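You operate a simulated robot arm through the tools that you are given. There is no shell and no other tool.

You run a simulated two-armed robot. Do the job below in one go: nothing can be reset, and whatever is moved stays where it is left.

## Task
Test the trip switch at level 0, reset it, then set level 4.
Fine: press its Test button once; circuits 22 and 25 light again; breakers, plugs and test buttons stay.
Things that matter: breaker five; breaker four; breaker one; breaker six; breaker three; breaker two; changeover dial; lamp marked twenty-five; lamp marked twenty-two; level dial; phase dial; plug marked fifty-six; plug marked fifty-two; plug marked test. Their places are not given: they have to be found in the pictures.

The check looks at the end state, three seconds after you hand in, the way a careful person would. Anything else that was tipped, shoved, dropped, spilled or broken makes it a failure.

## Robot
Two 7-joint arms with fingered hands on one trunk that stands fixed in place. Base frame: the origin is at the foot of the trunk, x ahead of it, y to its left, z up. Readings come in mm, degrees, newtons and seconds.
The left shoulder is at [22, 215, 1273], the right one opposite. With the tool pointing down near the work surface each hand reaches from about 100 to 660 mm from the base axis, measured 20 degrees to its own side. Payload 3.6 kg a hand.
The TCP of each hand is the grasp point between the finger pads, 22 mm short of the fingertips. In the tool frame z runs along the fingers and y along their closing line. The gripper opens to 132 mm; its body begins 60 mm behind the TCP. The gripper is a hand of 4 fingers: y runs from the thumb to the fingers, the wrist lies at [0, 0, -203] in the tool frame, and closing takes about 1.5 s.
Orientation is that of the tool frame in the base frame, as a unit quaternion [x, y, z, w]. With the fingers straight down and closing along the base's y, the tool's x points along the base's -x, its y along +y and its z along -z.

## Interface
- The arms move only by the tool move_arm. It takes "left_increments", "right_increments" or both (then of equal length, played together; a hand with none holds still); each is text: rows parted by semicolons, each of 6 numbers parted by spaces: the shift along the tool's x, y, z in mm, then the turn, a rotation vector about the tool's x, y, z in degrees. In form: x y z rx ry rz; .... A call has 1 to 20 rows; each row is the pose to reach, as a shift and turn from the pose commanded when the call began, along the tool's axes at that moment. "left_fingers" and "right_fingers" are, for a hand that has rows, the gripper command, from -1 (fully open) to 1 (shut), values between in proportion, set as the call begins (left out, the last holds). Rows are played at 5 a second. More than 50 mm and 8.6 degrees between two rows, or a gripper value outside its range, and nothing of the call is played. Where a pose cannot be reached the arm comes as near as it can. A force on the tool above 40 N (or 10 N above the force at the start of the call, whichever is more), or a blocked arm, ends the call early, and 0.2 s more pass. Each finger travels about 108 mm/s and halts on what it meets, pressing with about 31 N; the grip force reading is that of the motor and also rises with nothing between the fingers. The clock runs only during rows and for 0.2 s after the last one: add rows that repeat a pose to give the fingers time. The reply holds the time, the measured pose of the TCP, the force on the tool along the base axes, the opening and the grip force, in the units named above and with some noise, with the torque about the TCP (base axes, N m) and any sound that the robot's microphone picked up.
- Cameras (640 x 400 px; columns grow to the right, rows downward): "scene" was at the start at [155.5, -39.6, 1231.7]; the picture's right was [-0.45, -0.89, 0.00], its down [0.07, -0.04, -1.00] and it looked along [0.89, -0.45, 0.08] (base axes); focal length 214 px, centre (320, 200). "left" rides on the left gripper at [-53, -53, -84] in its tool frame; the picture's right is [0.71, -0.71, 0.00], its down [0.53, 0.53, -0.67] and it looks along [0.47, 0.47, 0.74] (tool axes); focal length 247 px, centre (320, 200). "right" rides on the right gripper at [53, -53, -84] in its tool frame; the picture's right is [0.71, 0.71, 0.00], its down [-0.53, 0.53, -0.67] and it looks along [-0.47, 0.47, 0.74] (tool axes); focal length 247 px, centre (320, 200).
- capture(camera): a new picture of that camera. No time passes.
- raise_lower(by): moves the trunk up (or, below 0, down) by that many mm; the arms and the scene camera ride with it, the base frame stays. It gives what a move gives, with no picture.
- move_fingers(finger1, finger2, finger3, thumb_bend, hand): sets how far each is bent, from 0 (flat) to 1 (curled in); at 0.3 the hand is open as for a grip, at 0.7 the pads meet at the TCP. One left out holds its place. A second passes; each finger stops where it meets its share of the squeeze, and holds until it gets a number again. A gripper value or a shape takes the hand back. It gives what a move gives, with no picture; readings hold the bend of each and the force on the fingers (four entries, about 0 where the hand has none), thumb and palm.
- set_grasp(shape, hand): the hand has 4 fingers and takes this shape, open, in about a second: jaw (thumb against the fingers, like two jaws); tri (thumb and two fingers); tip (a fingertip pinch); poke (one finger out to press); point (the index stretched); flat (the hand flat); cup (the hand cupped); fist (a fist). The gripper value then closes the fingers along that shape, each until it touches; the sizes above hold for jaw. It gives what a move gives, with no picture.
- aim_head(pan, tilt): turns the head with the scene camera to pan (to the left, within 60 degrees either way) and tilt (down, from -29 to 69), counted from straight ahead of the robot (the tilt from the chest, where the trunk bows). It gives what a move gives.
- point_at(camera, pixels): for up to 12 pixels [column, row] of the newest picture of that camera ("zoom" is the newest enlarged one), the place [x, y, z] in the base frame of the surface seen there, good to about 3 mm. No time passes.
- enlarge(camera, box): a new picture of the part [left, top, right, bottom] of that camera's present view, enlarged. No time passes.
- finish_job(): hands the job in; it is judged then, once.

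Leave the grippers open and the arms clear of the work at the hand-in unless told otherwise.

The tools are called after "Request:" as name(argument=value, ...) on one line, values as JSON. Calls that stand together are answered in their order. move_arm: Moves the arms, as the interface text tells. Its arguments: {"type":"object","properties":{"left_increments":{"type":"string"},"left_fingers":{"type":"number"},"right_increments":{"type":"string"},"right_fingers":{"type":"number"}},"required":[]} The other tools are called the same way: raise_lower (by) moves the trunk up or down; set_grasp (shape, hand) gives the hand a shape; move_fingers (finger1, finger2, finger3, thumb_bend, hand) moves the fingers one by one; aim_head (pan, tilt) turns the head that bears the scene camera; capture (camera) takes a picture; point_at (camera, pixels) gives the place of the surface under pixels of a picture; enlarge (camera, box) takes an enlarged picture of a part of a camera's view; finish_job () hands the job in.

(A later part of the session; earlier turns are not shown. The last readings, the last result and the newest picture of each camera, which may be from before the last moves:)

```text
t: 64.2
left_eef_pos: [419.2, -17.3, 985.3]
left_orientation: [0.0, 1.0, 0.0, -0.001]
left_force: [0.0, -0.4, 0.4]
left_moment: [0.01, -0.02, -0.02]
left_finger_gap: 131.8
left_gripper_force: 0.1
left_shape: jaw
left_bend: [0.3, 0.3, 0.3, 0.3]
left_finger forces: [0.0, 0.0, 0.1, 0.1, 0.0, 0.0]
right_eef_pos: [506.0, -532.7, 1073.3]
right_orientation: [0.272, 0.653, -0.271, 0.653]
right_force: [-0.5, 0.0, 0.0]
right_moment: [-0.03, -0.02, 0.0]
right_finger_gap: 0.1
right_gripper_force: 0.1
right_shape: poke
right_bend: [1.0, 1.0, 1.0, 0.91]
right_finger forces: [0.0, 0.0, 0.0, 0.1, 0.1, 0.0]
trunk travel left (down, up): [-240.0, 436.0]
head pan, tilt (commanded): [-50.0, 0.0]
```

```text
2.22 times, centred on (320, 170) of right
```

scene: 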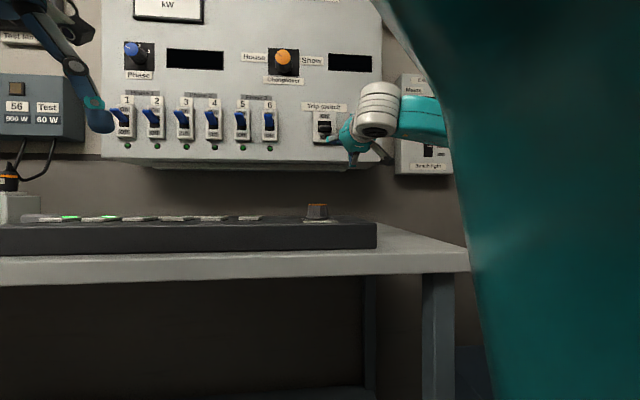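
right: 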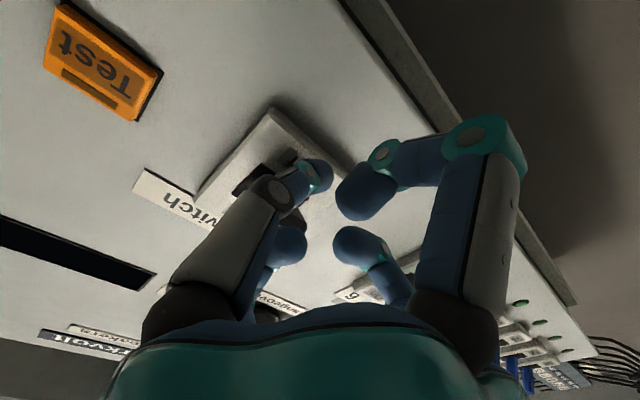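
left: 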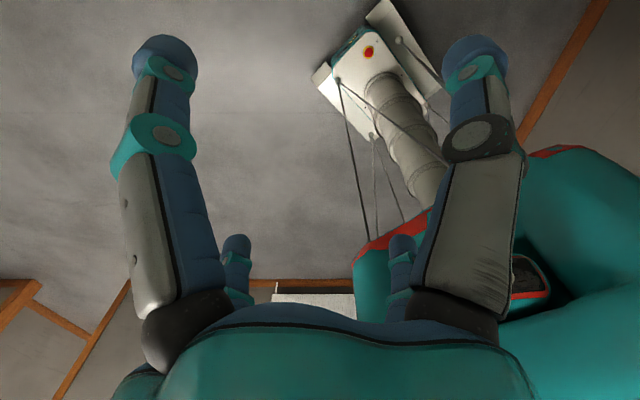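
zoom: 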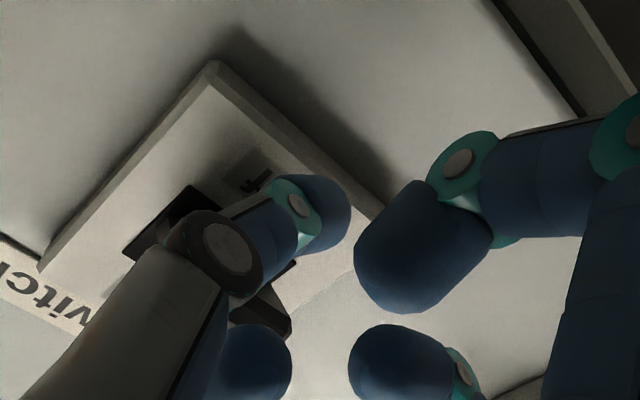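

Fingertip is under the lever (TCP d≈734.5, u≈19, z≈1073); the curled fingers stay about 20 mm in front of the lever tip. I now push up 46 mm in small steps, watching force and sound.

Request:
move_arm(right_increments="-8 0 0 0 0 0; -14 0 0 0 0 0; -18 0 0 0 0 0; -22 0 0 0 0 0; -26 0 0 0 0 0; -30 0 0 0 0 0; -34 0 0 0 0 0; -38 0 0 0 0 0; -42 0 0 0 0 0; -46 0 0 0 0 0; -46 0 0 0 0 0")

Request:
capture(camera="right")

Request:
capture(camera="scene")

```text
t: 66.6
left_eef_pos: [419.2, -16.6, 984.2]
left_orientation: [0.0, 1.0, 0.0, -0.001]
left_force: [0.4, -0.7, 0.0]
left_moment: [-0.01, -0.03, -0.02]
left_finger_gap: 131.9
left_gripper_force: 0.1
left_shape: jaw
left_bend: [0.3, 0.3, 0.3, 0.3]
left_finger forces: [0.0, 0.1, 0.0, 0.1, 0.0, 0.0]
right_eef_pos: [506.4, -533.0, 1120.1]
right_orientation: [0.272, 0.654, -0.271, 0.652]
right_force: [-2.1, 1.8, -2.8]
right_moment: [0.08, 0.06, -0.03]
right_finger_gap: 0.0
right_gripper_force: 0.1
right_shape: poke
right_bend: [1.0, 1.0, 1.0, 0.91]
right_finger forces: [0.0, 0.0, 0.0, 0.1, 4.9, 0.0]
trunk travel left (down, up): [-240.0, 436.0]
head pan, tilt (commanded): [-50.0, 0.0]
```

```text
taken
```

right: 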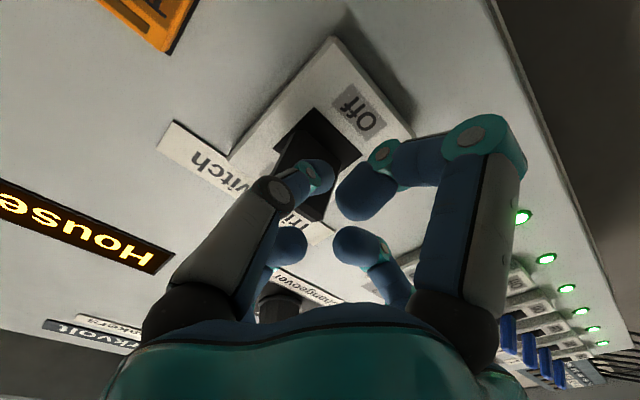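

```text
taken
```

scene: 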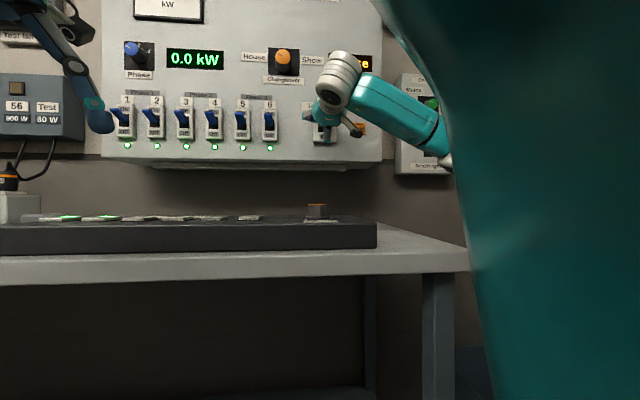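

Power is back: "House" shows, breaker lights are green again. To be sure the lever is fully home I push up 4 mm more, then lower 12 mm and back out.

Request:
move_arm(right_increments="-2 0 0 0 0 0; -4 0 0 0 0 0; -6 0 0 0 0 0; -6 0 0 0 0 0")

Request:
move_arm(right_increments="8 0 0 0 0 0; 20 0 0 0 0 0; 26 0 -20 0 0 0; 26 0 -45 0 0 0; 26 0 -45 0 0 0")

Request:
capture(camera="right")

Request:
capture(camera="scene")

```text
t: 67.5
left_eef_pos: [418.3, -15.3, 985.7]
left_orientation: [0.0, 1.0, -0.001, -0.001]
left_force: [-0.6, -0.5, -0.3]
left_moment: [0.03, -0.01, 0.02]
left_finger_gap: 131.8
left_gripper_force: 0.1
left_shape: jaw
left_bend: [0.3, 0.3, 0.3, 0.3]
left_finger forces: [0.2, 0.0, 0.0, 0.0, 0.0, 0.0]
right_eef_pos: [507.0, -533.5, 1120.3]
right_orientation: [0.272, 0.661, -0.272, 0.645]
right_force: [-5.9, 3.1, -9.3]
right_moment: [0.15, 0.14, -0.04]
right_finger_gap: 0.0
right_gripper_force: 0.0
right_shape: poke
right_bend: [1.0, 1.0, 1.0, 0.91]
right_finger forces: [0.1, 0.0, 0.1, 0.1, 10.5, 0.0]
trunk travel left (down, up): [-240.0, 436.0]
head pan, tilt (commanded): [-50.0, 0.0]
stopped in row 4 (right hand): the force on the tool passed its limit at 41 N (the readings are from after the stop); the commanded pose is now the measured one
```

```text
t: 68.7
left_eef_pos: [418.7, -16.1, 987.6]
left_orientation: [0.0, 1.0, 0.0, 0.0]
left_force: [0.2, -0.1, -0.3]
left_moment: [-0.01, -0.02, 0.02]
left_finger_gap: 132.0
left_gripper_force: 0.0
left_shape: jaw
left_bend: [0.3, 0.3, 0.3, 0.3]
left_finger forces: [0.0, 0.0, 0.0, 0.0, 0.0, 0.0]
right_eef_pos: [475.6, -499.0, 1094.4]
right_orientation: [0.271, 0.659, -0.271, 0.647]
right_force: [-0.4, 0.9, -0.8]
right_moment: [-0.01, 0.0, -0.03]
right_finger_gap: 0.1
right_gripper_force: 0.0
right_shape: poke
right_bend: [1.0, 1.0, 1.0, 0.91]
right_finger forces: [0.0, 0.0, 0.1, 0.0, 0.0, 0.0]
trunk travel left (down, up): [-240.0, 436.0]
head pan, tilt (commanded): [-50.0, 0.0]
```

```text
taken
```

right: 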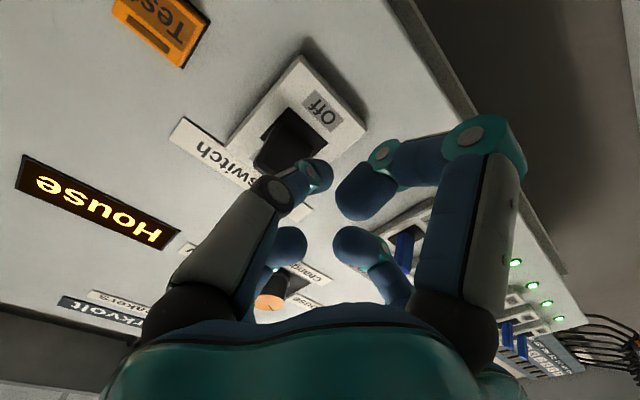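

```text
taken
```

scene: 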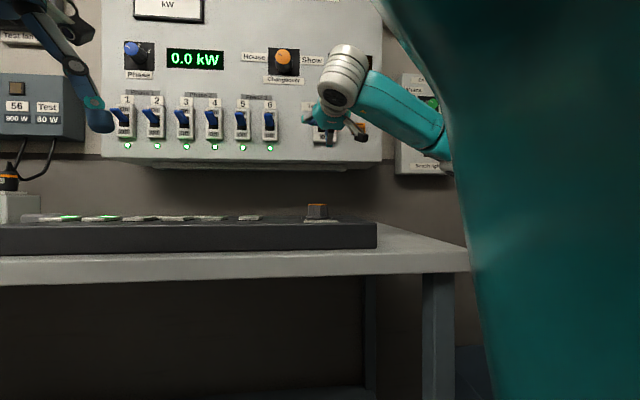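

The extra push met the end stop (41 N), so the lever is fully On, and I backed out cleanly. Now back to the dial: I retreat from the board while pitching the hand down again, moving over the dial area (d≈589, z≈1010).

Request:
move_arm(right_increments="0 2 -12 0 6 0; 5 5 -22 0 13 0; 12 8 -32 0 20 0; 20 10 -42 0 27 0; 28 13 -52 0 34 0; 36 16 -62 0 41 0; 44 19 -72 0 48 0; 52 22 -82 0 55 0; 60 25 -90 0 62 0; 68 27 -95 0 69 0; 76 29 -98 0 76 0; 84 31 -100 0 83 0; 84 31 -100 0 90 0; 84 31 -100 0 90 0")

Request:
capture(camera="right")

Request:
capture(camera="scene")

```text
t: 71.7
left_eef_pos: [418.3, -17.1, 985.9]
left_orientation: [0.001, 1.0, 0.0, -0.001]
left_force: [0.1, 0.8, 0.4]
left_moment: [0.01, -0.01, -0.04]
left_finger_gap: 132.1
left_gripper_force: 0.0
left_shape: jaw
left_bend: [0.3, 0.3, 0.3, 0.3]
left_finger forces: [0.0, 0.0, 0.0, 0.0, 0.0, 0.1]
right_eef_pos: [426.3, -406.2, 1013.2]
right_orientation: [0.384, 0.923, 0.001, -0.008]
right_force: [0.3, 0.1, 0.6]
right_moment: [0.02, 0.0, -0.01]
right_finger_gap: 0.0
right_gripper_force: 0.0
right_shape: poke
right_bend: [1.0, 1.0, 1.0, 0.91]
right_finger forces: [0.1, 0.0, 0.0, 0.1, 0.1, 0.1]
right hand out of reach, approached as far as the arm can: row 7, 8, 9, 10
trunk travel left (down, up): [-240.0, 436.0]
head pan, tilt (commanded): [-50.0, 0.0]
```

```text
taken
```

right: 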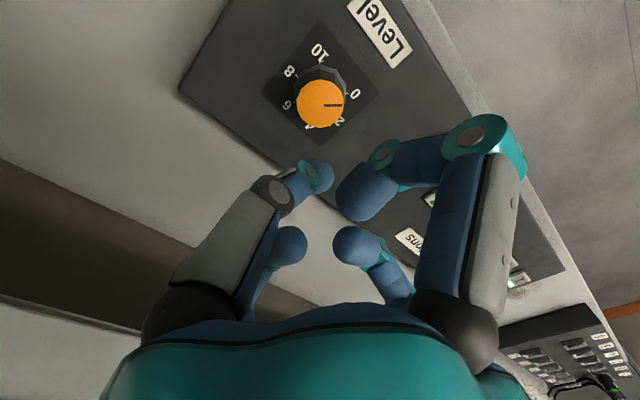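

```text
taken
```

scene: 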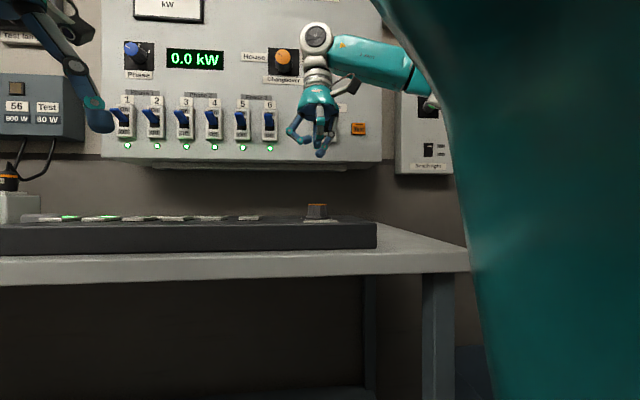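

The hand is over the knob, pointing down, trip switch On. I reset the hand to the jaw shape, half closed, and turn it 107° counter-clockwise at this height to prepare the clockwise stroke from 0 to 4.

Request:
set_grasp(hand="right", shape="jaw")

Request:
move_arm(right_increments="0 0 0 0 -0.9 0; 0 0 0 0 -0.9 -8; 0 0 0 0 -0.9 -16; 0 0 0 0 -0.9 -24; 0 0 0 0 -0.9 -32; 0 0 0 0 -0.9 -40; 0 0 0 0 -0.8 -48; 0 0 0 0 -0.8 -56; 0 0 0 0 -0.7 -64; 0 0 0 0 -0.7 -72; 0 0 0 0 -0.6 -80; 0 0 0 0 -0.6 -88; 0 0 0 0 -0.6 -96; 0 0 0 0 -0.5 -104; 0 0 0 0 -0.5 -107; 0 0 0 0 -0.5 -107", right_fingers=-0.05)

Request:
capture(camera="right")

```text
t: 72.6
left_eef_pos: [419.9, -16.4, 985.9]
left_orientation: [0.0, 1.0, 0.0, -0.001]
left_force: [-0.6, 0.6, -0.5]
left_moment: [0.0, 0.01, -0.02]
left_finger_gap: 131.9
left_gripper_force: 0.0
left_shape: jaw
left_bend: [0.3, 0.3, 0.3, 0.3]
left_finger forces: [0.0, 0.1, 0.0, 0.0, 0.0, 0.0]
right_eef_pos: [425.6, -406.5, 1013.0]
right_orientation: [0.383, 0.924, -0.001, -0.008]
right_force: [-0.1, -0.2, 0.2]
right_moment: [-0.02, 0.05, 0.02]
right_finger_gap: 131.8
right_gripper_force: 0.1
right_shape: jaw
right_bend: [0.3, 0.3, 0.3, 0.3]
right_finger forces: [0.0, 0.0, 0.1, 0.1, 0.1, 0.0]
trunk travel left (down, up): [-240.0, 436.0]
head pan, tilt (commanded): [-50.0, 0.0]
```

```text
t: 76.0
left_eef_pos: [418.7, -15.4, 986.9]
left_orientation: [0.0, 1.0, 0.0, -0.001]
left_force: [-0.2, -0.7, 0.7]
left_moment: [0.01, 0.0, -0.02]
left_finger_gap: 131.8
left_gripper_force: 0.2
left_shape: jaw
left_bend: [0.3, 0.3, 0.3, 0.3]
left_finger forces: [0.1, 0.0, 0.1, 0.0, 0.0, 0.1]
right_eef_pos: [425.0, -406.9, 1014.5]
right_orientation: [-0.515, 0.857, 0.005, -0.001]
right_force: [1.2, -1.3, 0.0]
right_moment: [-0.01, 0.0, 0.01]
right_finger_gap: 69.8
right_gripper_force: 0.2
right_shape: jaw
right_bend: [0.35, 0.35, 0.35, 0.7]
right_finger forces: [0.0, 0.0, 0.0, 0.0, 0.0, 0.1]
trunk travel left (down, up): [-240.0, 436.0]
head pan, tilt (commanded): [-50.0, 0.0]
```

```text
taken
```

right: 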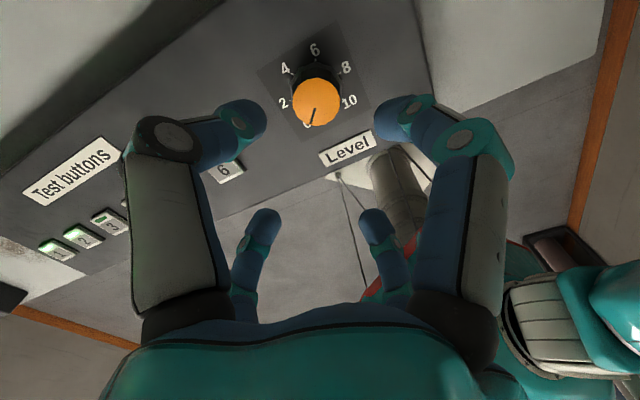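

Centred over the knob (it shows at 316,102), mark at 0. I descend first to just around the knob's top (z≈915) and re-check the centring.

Request:
move_arm(right_increments="0 0 40 0 0 0; 0 0 75 0 0 0; 0 0 95 0 0 0; 0 0 99 0 0 0; 0 0 99 0 0 0")

Request:
capture(camera="right")

```text
t: 77.2
left_eef_pos: [418.1, -15.7, 987.4]
left_orientation: [0.001, 1.0, 0.0, -0.001]
left_force: [0.5, 0.4, 0.3]
left_moment: [0.02, 0.0, -0.01]
left_finger_gap: 131.7
left_gripper_force: 0.0
left_shape: jaw
left_bend: [0.3, 0.3, 0.3, 0.3]
left_finger forces: [0.0, 0.0, 0.1, 0.1, 0.0, 0.0]
right_eef_pos: [423.5, -409.4, 914.8]
right_orientation: [-0.514, 0.858, 0.005, -0.001]
right_force: [-0.1, 0.8, 0.2]
right_moment: [-0.02, 0.0, -0.02]
right_finger_gap: 69.5
right_gripper_force: 0.0
right_shape: jaw
right_bend: [0.35, 0.35, 0.35, 0.7]
right_finger forces: [0.0, 0.0, 0.0, 0.1, 0.0, 0.1]
trunk travel left (down, up): [-240.0, 436.0]
head pan, tilt (commanded): [-50.0, 0.0]
```

```text
taken
```

right: 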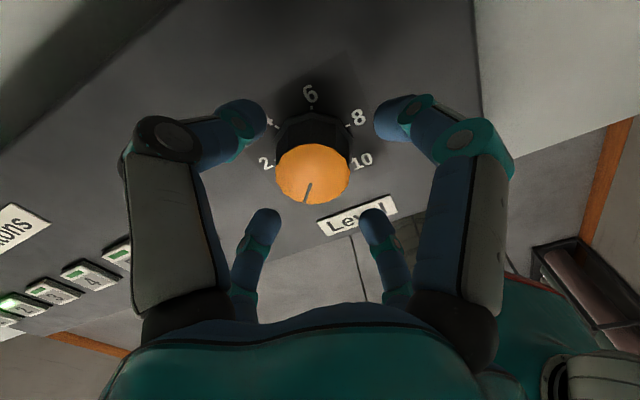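

The hand is about 4 mm off the knob centre (knob at 313,175; TCP reads 423.5,-409.4). I correct by about 4 mm, straighten the slight tilt and descend the last 22 mm.

Request:
move_arm(right_increments="-3.8 -2 0 0.5 0.2 0; -3.8 -2 10 0.5 0.2 0; -3.8 -2 18 0.5 0.2 0; -3.8 -2 22 0.5 0.2 0; -3.8 -2 22 0.5 0.2 0; -3.8 -2 22 0.5 0.2 0")

Request:
capture(camera="right")

```text
t: 78.6
left_eef_pos: [418.6, -16.9, 985.8]
left_orientation: [-0.001, 1.0, 0.0, 0.0]
left_force: [-0.5, -0.4, -0.1]
left_moment: [0.0, 0.01, 0.03]
left_finger_gap: 131.9
left_gripper_force: 0.0
left_shape: jaw
left_bend: [0.3, 0.3, 0.3, 0.3]
left_finger forces: [0.0, 0.0, 0.0, 0.0, 0.0, 0.0]
right_eef_pos: [428.4, -404.9, 891.7]
right_orientation: [-0.514, 0.858, 0.0, 0.0]
right_force: [0.1, -0.8, -0.4]
right_moment: [0.01, 0.0, -0.01]
right_finger_gap: 69.7
right_gripper_force: 0.0
right_shape: jaw
right_bend: [0.35, 0.35, 0.35, 0.7]
right_finger forces: [0.1, 0.0, 0.0, 0.0, 0.0, 0.0]
trunk travel left (down, up): [-240.0, 436.0]
head pan, tilt (commanded): [-50.0, 0.0]
```

```text
taken
```

right: 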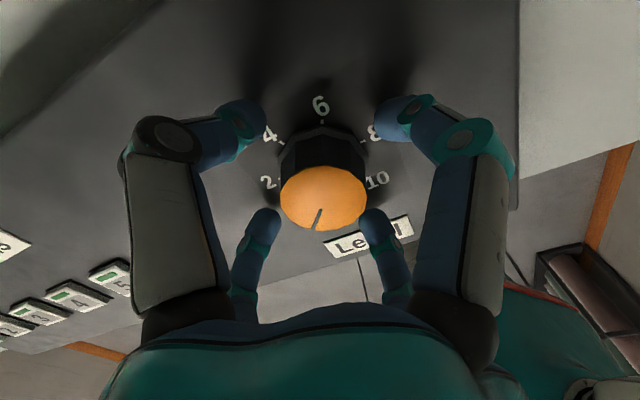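

The knob shows at (323,198), centred. I close the grip.

Request:
move_arm(right_increments="0 0 0 0 0 0; 0 0 0 0 0 0; 0 0 0 0 0 0; 0 0 0 0 0 0; 0 0 0 0 0 0; 0 0 0 0 0 0", right_fingers=1)

Request:
enlarge(camera="right", box=[230, 80, 422, 260])

```text
t: 80.0
left_eef_pos: [420.1, -16.1, 985.5]
left_orientation: [0.0, 1.0, 0.0, -0.001]
left_force: [0.3, -1.3, 0.7]
left_moment: [0.07, 0.03, 0.01]
left_finger_gap: 131.7
left_gripper_force: 0.2
left_shape: jaw
left_bend: [0.3, 0.3, 0.3, 0.3]
left_finger forces: [0.1, 0.0, 0.0, 0.0, 0.1, 0.0]
right_eef_pos: [429.7, -403.5, 891.8]
right_orientation: [-0.515, 0.857, 0.001, -0.002]
right_force: [7.4, 2.1, -1.7]
right_moment: [0.02, -0.1, -0.07]
right_finger_gap: 34.8
right_gripper_force: 30.3
right_shape: jaw
right_bend: [0.79, 0.79, 0.78, 0.7]
right_finger forces: [28.1, 28.0, 27.2, 0.1, 27.7, 0.1]
trunk travel left (down, up): [-240.0, 436.0]
head pan, tilt (commanded): [-50.0, 0.0]
```

```text
2.22 times, centred on (326, 170) of right
```

zoom: 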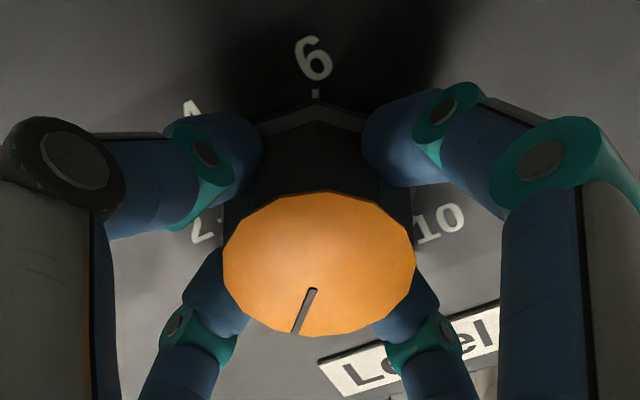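

Gripped evenly. I turn 104° clockwise towards 4, then measure.

Request:
move_arm(right_increments="0 0 0 0 0 8; 0 0 0 0 0 16; 0 0 0 0 0 24; 0 0 0 0 0 32; 0 0 0 0 0 40; 0 0 0 0 0 48; 0 0 0 0 0 56; 0 0 0 0 0 64; 0 0 0 0 0 72; 0 0 0 0 0 80; 0 0 0 0 0 88; 0 0 0 0 0 96; 0 0 0 0 0 104; 0 0 0 0 0 104; 0 0 0 0 0 104")

Request:
capture(camera="right")

Request:
enlarge(camera="right", box=[230, 80, 422, 260])

```text
t: 83.2
left_eef_pos: [418.6, -18.5, 985.8]
left_orientation: [0.0, 1.0, 0.001, 0.0]
left_force: [0.0, 0.5, 0.3]
left_moment: [-0.01, 0.01, -0.02]
left_finger_gap: 131.8
left_gripper_force: 0.0
left_shape: jaw
left_bend: [0.3, 0.3, 0.3, 0.3]
left_finger forces: [0.0, 0.1, 0.0, 0.1, 0.0, 0.0]
right_eef_pos: [426.7, -405.7, 892.7]
right_orientation: [0.36, 0.933, 0.0, -0.001]
right_force: [-5.6, -15.9, -1.1]
right_moment: [-0.31, 0.13, 0.03]
right_finger_gap: 34.8
right_gripper_force: 30.8
right_shape: jaw
right_bend: [0.78, 0.79, 0.78, 0.7]
right_finger forces: [28.1, 26.5, 30.9, 0.0, 33.1, 0.1]
trunk travel left (down, up): [-240.0, 436.0]
head pan, tilt (commanded): [-50.0, 0.0]
```

```text
taken
```

right: 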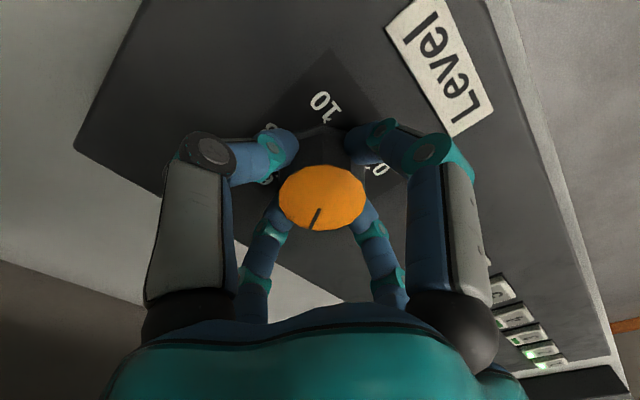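

```text
2.22 times, centred on (326, 170) of right
```

zoom: 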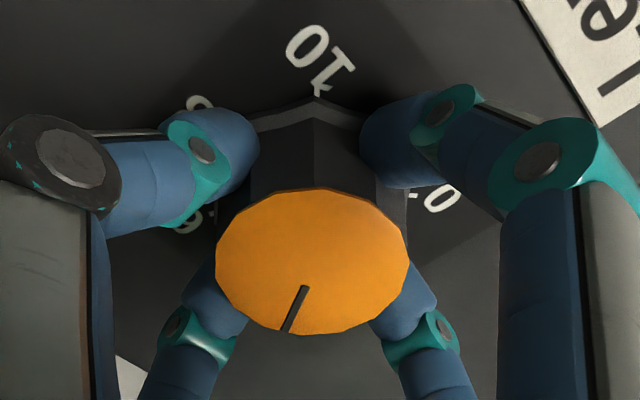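

I measure the mark's direction and read the power display as a second check.

Request:
point_at(camera="zoom", pixels=[[304, 290], [286, 328], [219, 255], [405, 262], [313, 192], [313, 330], [234, 220], [390, 300], [240, 305], [385, 220]])

Request:
enlarge(camera="scene", box=[100, 0, 390, 180])

```text
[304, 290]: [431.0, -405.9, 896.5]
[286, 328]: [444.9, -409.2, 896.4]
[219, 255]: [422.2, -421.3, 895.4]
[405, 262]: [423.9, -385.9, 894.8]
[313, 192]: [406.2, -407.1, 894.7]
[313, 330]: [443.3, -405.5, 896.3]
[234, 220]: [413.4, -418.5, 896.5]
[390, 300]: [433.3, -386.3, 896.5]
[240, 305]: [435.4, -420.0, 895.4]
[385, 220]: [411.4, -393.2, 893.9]
```

```text
2.21 times, centred on (245, 90) of scene
```

zoom: 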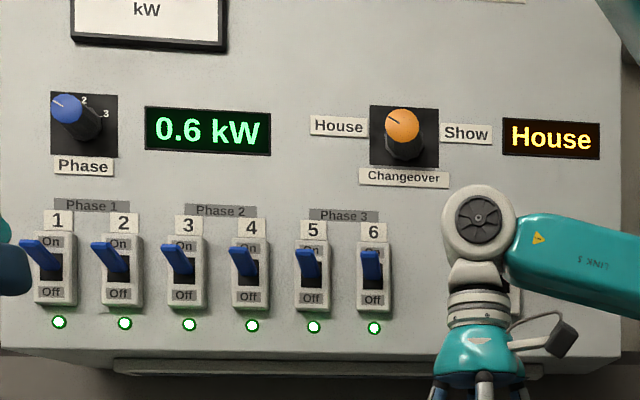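

The display reads 0.6 kW (= 1.5 kW × 0.4), and the mark is at about −13° where 4 is at −18°. I turn 5° more clockwise and then open the fingers.

Request:
move_arm(right_increments="0 0 0 0 0 2.5; 0 0 0 0 0 5; 0 0 0 0 0 5; 0 0 0 0 0 5")

Request:
move_arm(right_increments="0 0 0 0 0 0; 0 0 0 0 0 0; 0 0 0 0 0 0; 0 0 0 0 0 0", right_fingers=-0.05)

Request:
move_arm(right_increments="0 0 -30 0 0 0; 0 0 -60 0 0 0; 0 0 -95 0 0 0; 0 0 -95 0 0 0")

Request:
enlarge(camera="right", box=[230, 40, 422, 160])

```text
t: 84.2
left_eef_pos: [416.5, -18.8, 986.9]
left_orientation: [0.0, 1.0, 0.001, 0.0]
left_force: [1.0, -0.2, 0.1]
left_moment: [-0.04, -0.01, -0.04]
left_finger_gap: 132.0
left_gripper_force: 0.0
left_shape: jaw
left_bend: [0.3, 0.3, 0.3, 0.3]
left_finger forces: [0.1, 0.1, 0.0, 0.0, 0.0, 0.1]
right_eef_pos: [427.9, -405.0, 893.8]
right_orientation: [0.371, 0.929, -0.011, -0.002]
right_force: [-15.8, -34.7, -4.6]
right_moment: [-0.53, 0.27, 0.01]
right_finger_gap: 34.6
right_gripper_force: 31.3
right_shape: jaw
right_bend: [0.78, 0.79, 0.78, 0.7]
right_finger forces: [29.3, 24.7, 28.7, 0.0, 34.8, 0.0]
right hand out of reach, approached as far as the arm can: row 1, 2
trunk travel left (down, up): [-240.0, 436.0]
head pan, tilt (commanded): [-50.0, 0.0]
```

```text
t: 85.2
left_eef_pos: [420.0, -15.5, 986.4]
left_orientation: [0.0, 1.0, -0.001, 0.0]
left_force: [0.5, -0.3, 0.4]
left_moment: [-0.01, 0.03, 0.01]
left_finger_gap: 132.0
left_gripper_force: 0.0
left_shape: jaw
left_bend: [0.3, 0.3, 0.3, 0.3]
left_finger forces: [0.1, 0.0, 0.0, 0.1, 0.1, 0.0]
right_eef_pos: [431.3, -399.3, 894.4]
right_orientation: [0.369, 0.93, -0.007, 0.001]
right_force: [0.3, 0.4, 0.0]
right_moment: [-0.01, -0.03, 0.02]
right_finger_gap: 68.8
right_gripper_force: 0.0
right_shape: jaw
right_bend: [0.35, 0.35, 0.35, 0.7]
right_finger forces: [0.0, 0.0, 0.0, 0.0, 0.1, 0.1]
trunk travel left (down, up): [-240.0, 436.0]
head pan, tilt (commanded): [-50.0, 0.0]
```

```text
t: 86.2
left_eef_pos: [419.3, -15.6, 985.3]
left_orientation: [-0.001, 1.0, 0.0, -0.001]
left_force: [1.2, 0.5, 0.9]
left_moment: [0.0, 0.02, 0.0]
left_finger_gap: 131.9
left_gripper_force: 0.1
left_shape: jaw
left_bend: [0.3, 0.3, 0.3, 0.3]
left_finger forces: [0.0, 0.0, 0.1, 0.1, 0.0, 0.1]
right_eef_pos: [428.6, -402.6, 988.6]
right_orientation: [0.4, 0.917, 0.001, -0.001]
right_force: [0.3, -0.4, 0.3]
right_moment: [-0.04, 0.0, -0.03]
right_finger_gap: 68.8
right_gripper_force: 0.0
right_shape: jaw
right_bend: [0.35, 0.35, 0.35, 0.7]
right_finger forces: [0.0, 0.0, 0.0, 0.0, 0.0, 0.0]
trunk travel left (down, up): [-240.0, 436.0]
head pan, tilt (commanded): [-50.0, 0.0]
```

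```text
3.33 times, centred on (326, 100) of right
```

zoom: 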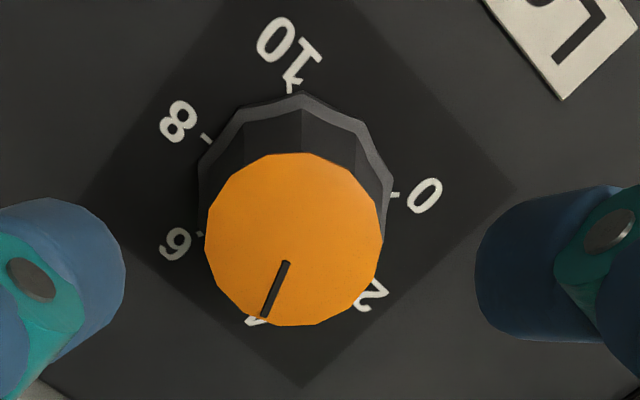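

The mark points at the "4" (its corner peeks out at 256,320). I measure the bearing from here.

Request:
point_at(camera="zoom", pixels=[[287, 265], [264, 315], [208, 240], [380, 240], [294, 156], [294, 322], [235, 180], [355, 300], [292, 86], [398, 194], [204, 137], [200, 232]])

Request:
capture(camera="scene")

```text
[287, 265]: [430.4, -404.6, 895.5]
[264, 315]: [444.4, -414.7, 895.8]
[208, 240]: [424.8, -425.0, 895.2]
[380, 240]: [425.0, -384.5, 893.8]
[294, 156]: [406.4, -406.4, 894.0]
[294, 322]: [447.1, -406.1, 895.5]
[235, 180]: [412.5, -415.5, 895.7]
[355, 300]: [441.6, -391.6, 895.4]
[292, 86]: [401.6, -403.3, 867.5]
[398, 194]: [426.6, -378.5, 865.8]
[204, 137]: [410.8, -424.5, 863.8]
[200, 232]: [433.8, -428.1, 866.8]
```

```text
taken
```

scene: 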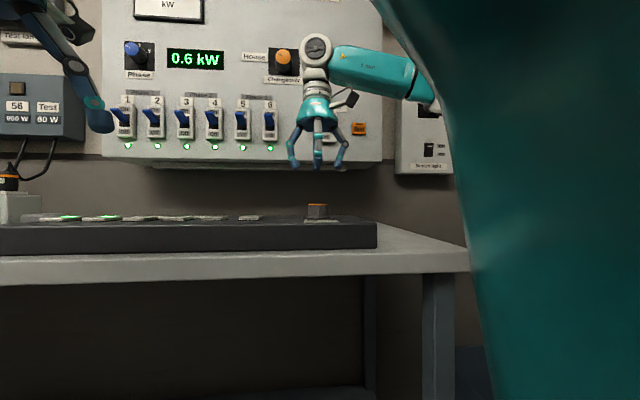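

The bearing works out nearer −25…−29° than −18°, so the dial may be at about 4.3 (the knob shifted a bit as I let go). I enlarge more strongly to read it precisely.

Request:
enlarge(camera="right", box=[270, 55, 366, 150])

```text
4.21 times, centred on (318, 102) of right
```

zoom: 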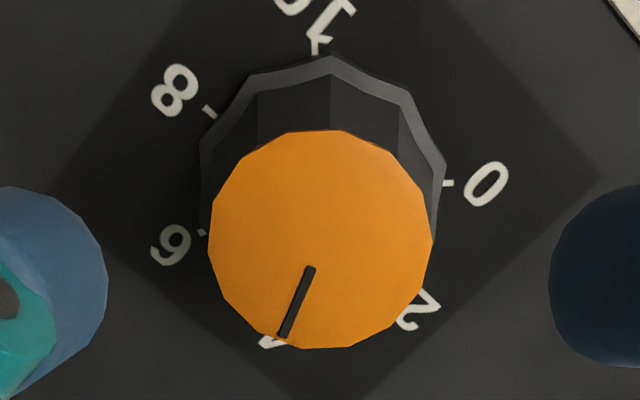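

A careful fit of the picture puts the mark at about −25.5°, i.e. level ≈4.3, so I must turn it back about 7.5°. The knob was dragged because the grip was under side load when released. I re-grip in a more comfortable wrist position: first turn the hand 27° counter-clockwise and re-centre at height.

Request:
move_arm(right_increments="-4.3 -3.2 0 0 0 -8; -4.3 -3.2 0 0 0 -16; -4.3 -3.2 0 0 0 -24; -4.3 -3.2 0 0 0 -27; -4.3 -3.2 0 0 0 -27; -4.3 -3.2 0 0 0 -27")

Request:
capture(camera="right")

```text
t: 87.6
left_eef_pos: [418.8, -17.8, 985.8]
left_orientation: [0.0, 1.0, 0.0, 0.0]
left_force: [0.4, -0.2, -0.3]
left_moment: [0.0, 0.0, 0.03]
left_finger_gap: 131.9
left_gripper_force: 0.0
left_shape: jaw
left_bend: [0.3, 0.3, 0.3, 0.3]
left_finger forces: [0.0, 0.0, 0.1, 0.0, 0.1, 0.0]
right_eef_pos: [429.0, -409.2, 987.9]
right_orientation: [0.175, 0.985, 0.0, -0.001]
right_force: [-0.1, -0.1, -0.2]
right_moment: [0.03, 0.03, -0.02]
right_finger_gap: 68.7
right_gripper_force: 0.0
right_shape: jaw
right_bend: [0.35, 0.35, 0.35, 0.7]
right_finger forces: [0.1, 0.1, 0.0, 0.0, 0.0, 0.0]
trunk travel left (down, up): [-240.0, 436.0]
head pan, tilt (commanded): [-50.0, 0.0]
```

```text
taken
```

right: 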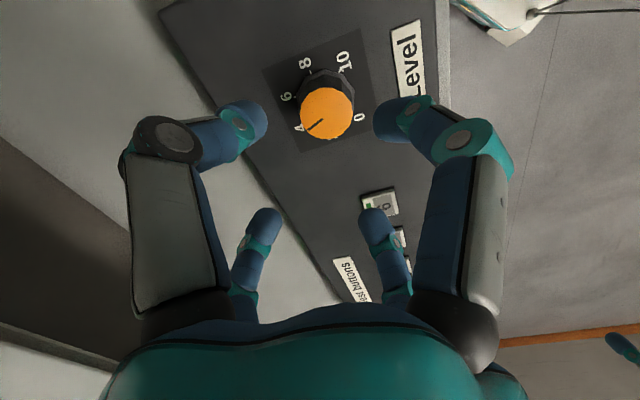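

From this angle the 4 label is visible. I enlarge to get a second reading of the mark.

Request:
enlarge(camera="right", box=[278, 60, 374, 155])

```text
4.21 times, centred on (326, 108) of right
```

zoom: 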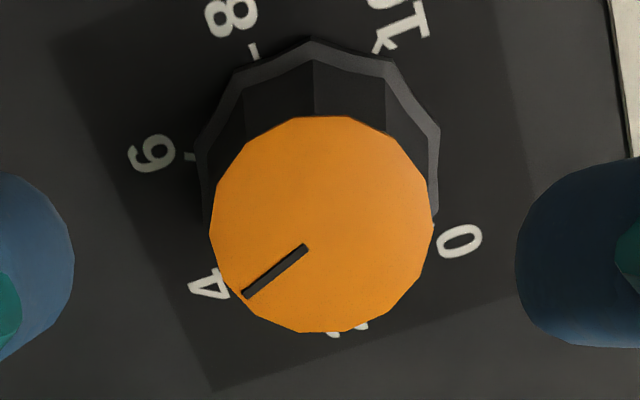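

Second reading: mark at about −26°, level ≈4.3. The hand must shift 2 mm to be centred for the grip. I descend 95 mm with that shift.

Request:
move_arm(right_increments="1.4 1.4 30 0 0 0; 1.4 1.4 60 0 0 0; 1.4 1.4 82 0 0 0; 1.4 1.4 91 0 0 0; 1.4 1.4 95 0 0 0; 1.4 1.4 95 0 0 0; 1.4 1.4 95 0 0 0")

Request:
capture(camera="right")

Request:
enlarge(camera="right", box=[270, 140, 390, 260])

```text
t: 89.2
left_eef_pos: [419.9, -16.1, 986.9]
left_orientation: [0.0, 1.0, 0.0, 0.0]
left_force: [0.7, 0.0, -0.3]
left_moment: [-0.01, 0.01, 0.03]
left_finger_gap: 131.7
left_gripper_force: 0.1
left_shape: jaw
left_bend: [0.3, 0.3, 0.3, 0.3]
left_finger forces: [0.0, 0.0, 0.0, 0.0, 0.0, 0.1]
right_eef_pos: [427.9, -408.5, 891.2]
right_orientation: [0.174, 0.985, 0.001, -0.001]
right_force: [-0.3, 0.9, -0.5]
right_moment: [-0.02, 0.03, -0.04]
right_finger_gap: 68.9
right_gripper_force: 0.0
right_shape: jaw
right_bend: [0.35, 0.35, 0.35, 0.7]
right_finger forces: [0.0, 0.0, 0.1, 0.1, 0.1, 0.0]
trunk travel left (down, up): [-240.0, 436.0]
head pan, tilt (commanded): [-50.0, 0.0]
```

```text
taken
```

right: 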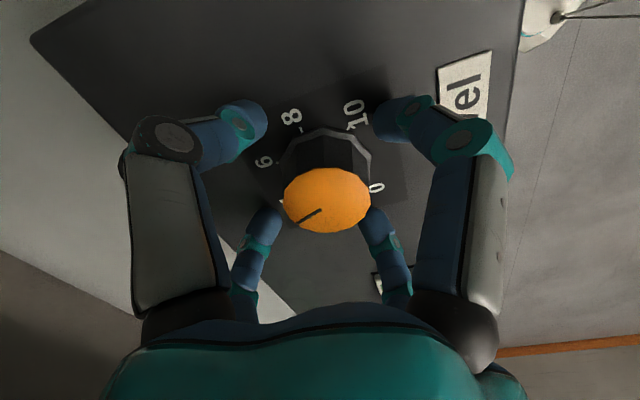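

```text
3.33 times, centred on (330, 200) of right
```

zoom: 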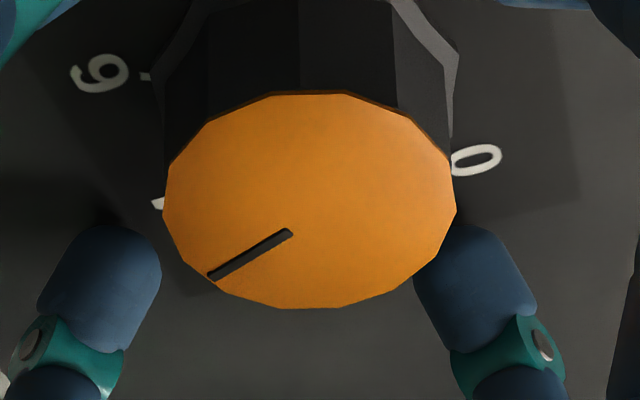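

The knob is centred at (327,200). I close gently, to about 34 mm only, to hold it with less squeeze.

Request:
move_arm(right_increments="0 0 0 0 0 0; 0 0 0 0 0 0; 0 0 0 0 0 0; 0 0 0 0 0 0; 0 0 0 0 0 0", right_fingers=0.48)

Request:
enlarge(camera="right", box=[270, 140, 390, 260])

```text
t: 90.4
left_eef_pos: [419.2, -16.7, 986.6]
left_orientation: [0.0, 1.0, 0.0, -0.001]
left_force: [0.3, -0.3, -0.5]
left_moment: [-0.02, 0.0, 0.03]
left_finger_gap: 131.7
left_gripper_force: 0.0
left_shape: jaw
left_bend: [0.3, 0.3, 0.3, 0.3]
left_finger forces: [0.0, 0.0, 0.1, 0.0, 0.0, 0.0]
right_eef_pos: [428.2, -407.6, 891.1]
right_orientation: [0.175, 0.985, 0.0, 0.0]
right_force: [-1.2, 0.1, 1.9]
right_moment: [0.05, 0.04, -0.02]
right_finger_gap: 36.0
right_gripper_force: 0.1
right_shape: jaw
right_bend: [0.47, 0.47, 0.78, 0.7]
right_finger forces: [2.1, 2.4, 0.7, 0.1, 0.5, 0.0]
trunk travel left (down, up): [-240.0, 436.0]
head pan, tilt (commanded): [-50.0, 0.0]
```

```text
3.33 times, centred on (330, 200) of right
```

zoom: 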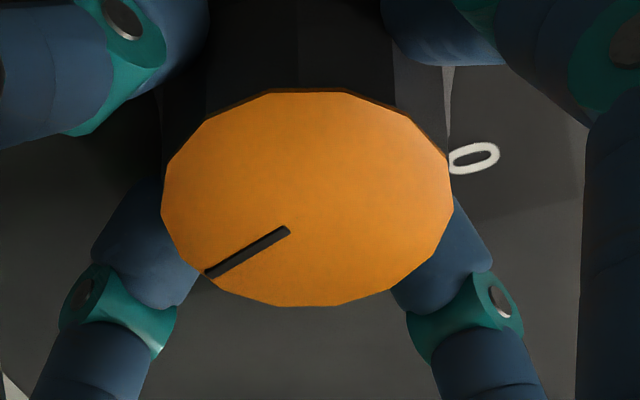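

Very light contact now (about 2 N). I tighten slightly for a sure but gentle hold.

Request:
move_arm(right_increments="0 0 0 0 0 0; 0 0 0 0 0 0; 0 0 0 0 0 0", right_fingers=0.55)

```text
t: 91.2
left_eef_pos: [418.7, -16.4, 987.0]
left_orientation: [0.0, 1.0, 0.0, 0.0]
left_force: [-0.1, 0.5, -0.5]
left_moment: [0.0, -0.02, -0.01]
left_finger_gap: 132.0
left_gripper_force: 0.1
left_shape: jaw
left_bend: [0.3, 0.3, 0.3, 0.3]
left_finger forces: [0.0, 0.0, 0.0, 0.0, 0.0, 0.0]
right_eef_pos: [428.1, -407.3, 891.1]
right_orientation: [0.174, 0.985, -0.001, -0.001]
right_force: [0.2, 1.3, -3.2]
right_moment: [0.03, 0.0, 0.03]
right_finger_gap: 34.0
right_gripper_force: 31.0
right_shape: jaw
right_bend: [0.78, 0.78, 0.78, 0.7]
right_finger forces: [27.8, 27.9, 27.0, 0.0, 27.2, 0.0]
trunk travel left (down, up): [-240.0, 436.0]
head pan, tilt (commanded): [-50.0, 0.0]
```

Full grip force but almost no side load (0.2, 1.3 N), so the hand is well centred. I turn 8° counter-clockwise.

Request:
move_arm(right_increments="0 0 0 0 0 -2.5; 0 0 0 0 0 -5; 0 0 0 0 0 -8; 0 0 0 0 0 -8; 0 0 0 0 0 -8")

Request:
capture(camera="right")

Request:
enlarge(camera="right", box=[270, 140, 390, 260])

```text
t: 92.4
left_eef_pos: [419.5, -16.7, 985.5]
left_orientation: [0.0, 1.0, 0.001, -0.001]
left_force: [0.1, -0.5, -0.2]
left_moment: [0.02, -0.02, -0.01]
left_finger_gap: 131.9
left_gripper_force: 0.0
left_shape: jaw
left_bend: [0.3, 0.3, 0.3, 0.3]
left_finger forces: [0.0, 0.0, 0.0, 0.1, 0.1, 0.1]
right_eef_pos: [428.2, -407.9, 891.2]
right_orientation: [0.105, 0.994, 0.0, -0.001]
right_force: [-1.1, 6.7, -9.6]
right_moment: [0.1, 0.0, -0.02]
right_finger_gap: 33.7
right_gripper_force: 31.3
right_shape: jaw
right_bend: [0.78, 0.78, 0.78, 0.7]
right_finger forces: [27.4, 30.0, 26.8, 0.0, 26.2, 0.0]
trunk travel left (down, up): [-240.0, 436.0]
head pan, tilt (commanded): [-50.0, 0.0]
```

```text
taken
```

right: 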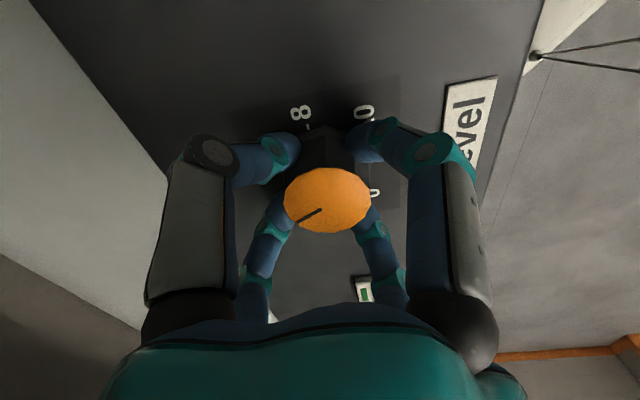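

```text
3.33 times, centred on (330, 200) of right
```

zoom: 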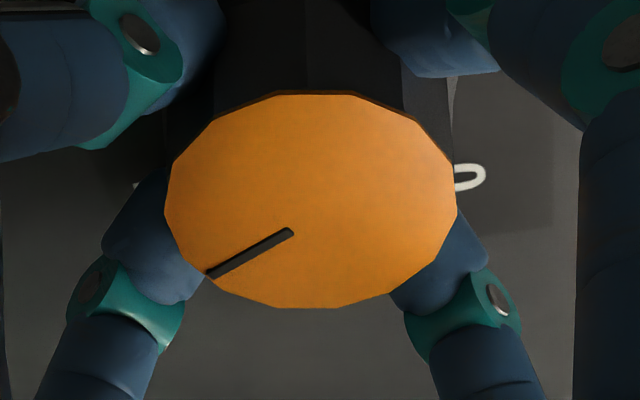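

The knob turned with the hand; remaining side load is small (6.7 N in y, −9.6 N in z). I ease it by a 1 mm shift before letting go.

Request:
move_arm(right_increments="0.2 1 1 0 0 0; 0.2 1 1 0 0 0; 0.2 1 1 0 0 0")

```text
t: 93.2
left_eef_pos: [419.2, -16.4, 986.2]
left_orientation: [0.0, 1.0, 0.0, 0.0]
left_force: [0.1, 0.7, 0.2]
left_moment: [-0.01, -0.02, -0.01]
left_finger_gap: 131.9
left_gripper_force: 0.0
left_shape: jaw
left_bend: [0.3, 0.3, 0.3, 0.3]
left_finger forces: [0.1, 0.0, 0.1, 0.1, 0.0, 0.0]
right_eef_pos: [427.9, -408.3, 891.1]
right_orientation: [0.105, 0.994, 0.0, 0.0]
right_force: [0.7, 2.7, -5.9]
right_moment: [0.03, -0.03, -0.03]
right_finger_gap: 34.0
right_gripper_force: 30.9
right_shape: jaw
right_bend: [0.78, 0.78, 0.78, 0.7]
right_finger forces: [27.6, 28.6, 27.1, 0.0, 28.6, 0.1]
trunk travel left (down, up): [-240.0, 436.0]
head pan, tilt (commanded): [-50.0, 0.0]
```

Side load is down to under 3 N. Now I release in two stages, first just loosening to about 40 mm, then to 70 mm, and look again.

Request:
move_arm(right_increments="0 0 0 0 0 0; 0 0 0 0 0 0", right_fingers=0.4)

Request:
move_arm(right_increments="0 0 0 0 0 0; 0 0 0 0 0 0; 0 0 0 0 0 0", right_fingers=-0.05)

Request:
move_arm(right_increments="0 0 -30 0 0 0; 0 0 -60 0 0 0; 0 0 -95 0 0 0; 0 0 -95 0 0 0; 0 0 -95 0 0 0")

Request:
capture(camera="right")

Request:
enlarge(camera="right", box=[278, 60, 374, 155])

```text
t: 93.8
left_eef_pos: [418.9, -17.2, 985.5]
left_orientation: [0.0, 1.0, 0.001, -0.001]
left_force: [0.9, -0.1, 0.8]
left_moment: [0.05, -0.02, -0.05]
left_finger_gap: 132.0
left_gripper_force: 0.0
left_shape: jaw
left_bend: [0.3, 0.3, 0.3, 0.3]
left_finger forces: [0.0, 0.1, 0.0, 0.0, 0.0, 0.1]
right_eef_pos: [427.1, -407.5, 891.8]
right_orientation: [0.105, 0.994, 0.0, -0.001]
right_force: [-0.7, 2.3, -0.5]
right_moment: [0.0, 0.02, 0.05]
right_finger_gap: 39.9
right_gripper_force: 0.1
right_shape: jaw
right_bend: [0.46, 0.46, 0.78, 0.7]
right_finger forces: [1.0, 1.1, 0.0, 0.0, 0.0, 0.1]
trunk travel left (down, up): [-240.0, 436.0]
head pan, tilt (commanded): [-50.0, 0.0]
```

```text
t: 94.6
left_eef_pos: [418.5, -16.4, 985.3]
left_orientation: [0.0, 1.0, 0.0, -0.001]
left_force: [-0.6, -0.2, 0.4]
left_moment: [0.0, 0.0, 0.0]
left_finger_gap: 131.6
left_gripper_force: 0.1
left_shape: jaw
left_bend: [0.3, 0.3, 0.3, 0.3]
left_finger forces: [0.0, 0.0, 0.0, 0.0, 0.1, 0.1]
right_eef_pos: [428.2, -407.1, 890.1]
right_orientation: [0.106, 0.994, 0.001, -0.001]
right_force: [0.0, 0.1, 0.5]
right_moment: [-0.04, -0.01, 0.01]
right_finger_gap: 69.0
right_gripper_force: 0.0
right_shape: jaw
right_bend: [0.35, 0.35, 0.35, 0.7]
right_finger forces: [0.0, 0.0, 0.0, 0.0, 0.0, 0.0]
trunk travel left (down, up): [-240.0, 436.0]
head pan, tilt (commanded): [-50.0, 0.0]
```

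```text
t: 95.8
left_eef_pos: [418.7, -17.9, 987.0]
left_orientation: [0.0, 1.0, 0.001, 0.0]
left_force: [-0.3, -0.4, 0.4]
left_moment: [0.01, -0.01, -0.02]
left_finger_gap: 131.9
left_gripper_force: 0.0
left_shape: jaw
left_bend: [0.3, 0.3, 0.3, 0.3]
left_finger forces: [0.0, 0.0, 0.0, 0.1, 0.1, 0.0]
right_eef_pos: [426.1, -406.2, 985.3]
right_orientation: [0.105, 0.994, 0.0, -0.001]
right_force: [0.9, 0.0, 0.1]
right_moment: [-0.04, 0.04, 0.01]
right_finger_gap: 68.7
right_gripper_force: 0.0
right_shape: jaw
right_bend: [0.35, 0.35, 0.35, 0.7]
right_finger forces: [0.1, 0.0, 0.0, 0.1, 0.0, 0.1]
trunk travel left (down, up): [-240.0, 436.0]
head pan, tilt (commanded): [-50.0, 0.0]
```

```text
taken
```

right: 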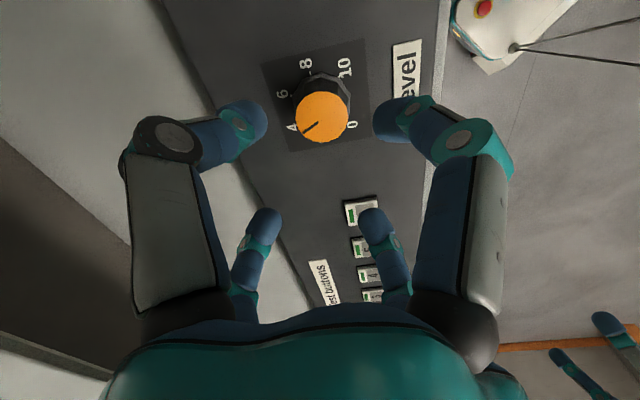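

```text
4.21 times, centred on (326, 108) of right
```

zoom: 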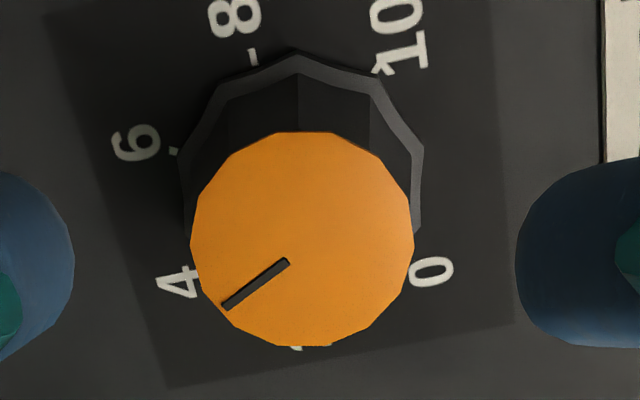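

The fitted reading is now about −18.6…−20° against −18…−19° for the "4" label itself: the dial stands at 4. I now lift the right hand well clear, back toward the robot, opening the gripper fully.

Request:
move_arm(right_increments="0 0 -40 0 0 0; 0 0 -80 0 0 0; 30 0 -110 0 0 0; 65 0 -125 0 0 0; 100 0 -135 0 0 0; 130 0 -140 0 0 0; 130 0 -140 0 0 0; 130 0 -140 0 0 0", right_fingers=-1)

Request:
aim_head(pan=-45, tilt=5)

Request:
capture(camera="scene")

```text
t: 97.6
left_eef_pos: [418.0, -15.5, 985.6]
left_orientation: [0.0, 1.0, 0.0, -0.001]
left_force: [-0.2, 0.3, 0.1]
left_moment: [-0.01, 0.02, -0.03]
left_finger_gap: 131.5
left_gripper_force: 0.0
left_shape: jaw
left_bend: [0.3, 0.3, 0.3, 0.3]
left_finger forces: [0.0, 0.0, 0.0, 0.0, 0.0, 0.0]
right_eef_pos: [315.3, -362.5, 1112.8]
right_orientation: [0.106, 0.994, 0.0, 0.0]
right_force: [0.4, -0.2, -0.5]
right_moment: [0.01, 0.01, 0.01]
right_finger_gap: 131.6
right_gripper_force: 0.0
right_shape: jaw
right_bend: [0.3, 0.3, 0.3, 0.3]
right_finger forces: [0.0, 0.0, 0.1, 0.0, 0.0, 0.1]
right hand out of reach, approached as far as the arm can: row 5, 6, 7, 8
trunk travel left (down, up): [-240.0, 436.0]
head pan, tilt (commanded): [-50.0, 0.0]
```

```text
t: 98.2
left_eef_pos: [418.0, -16.7, 986.6]
left_orientation: [0.0, 1.0, 0.0, -0.001]
left_force: [0.0, -0.3, -0.9]
left_moment: [0.01, 0.04, -0.01]
left_finger_gap: 131.8
left_gripper_force: 0.0
left_shape: jaw
left_bend: [0.3, 0.3, 0.3, 0.3]
left_finger forces: [0.1, 0.1, 0.0, 0.0, 0.1, 0.0]
right_eef_pos: [313.3, -363.8, 1111.4]
right_orientation: [0.105, 0.994, 0.0, 0.0]
right_force: [-0.4, 1.0, 0.1]
right_moment: [-0.02, 0.02, 0.02]
right_finger_gap: 132.3
right_gripper_force: 0.2
right_shape: jaw
right_bend: [0.3, 0.3, 0.3, 0.3]
right_finger forces: [0.1, 0.1, 0.0, 0.1, 0.0, 0.0]
trunk travel left (down, up): [-240.0, 436.0]
head pan, tilt (commanded): [-45.0, 5.0]
```

```text
taken
```

scene: 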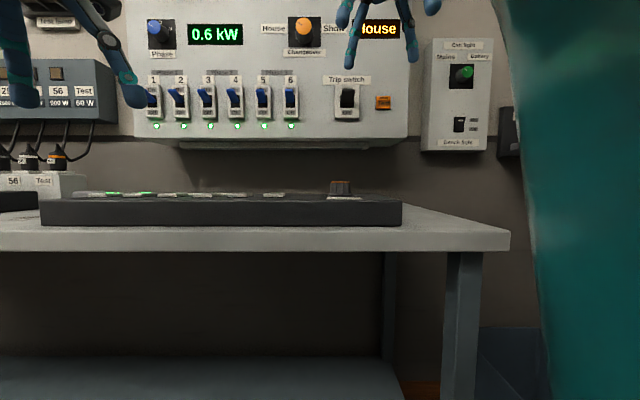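

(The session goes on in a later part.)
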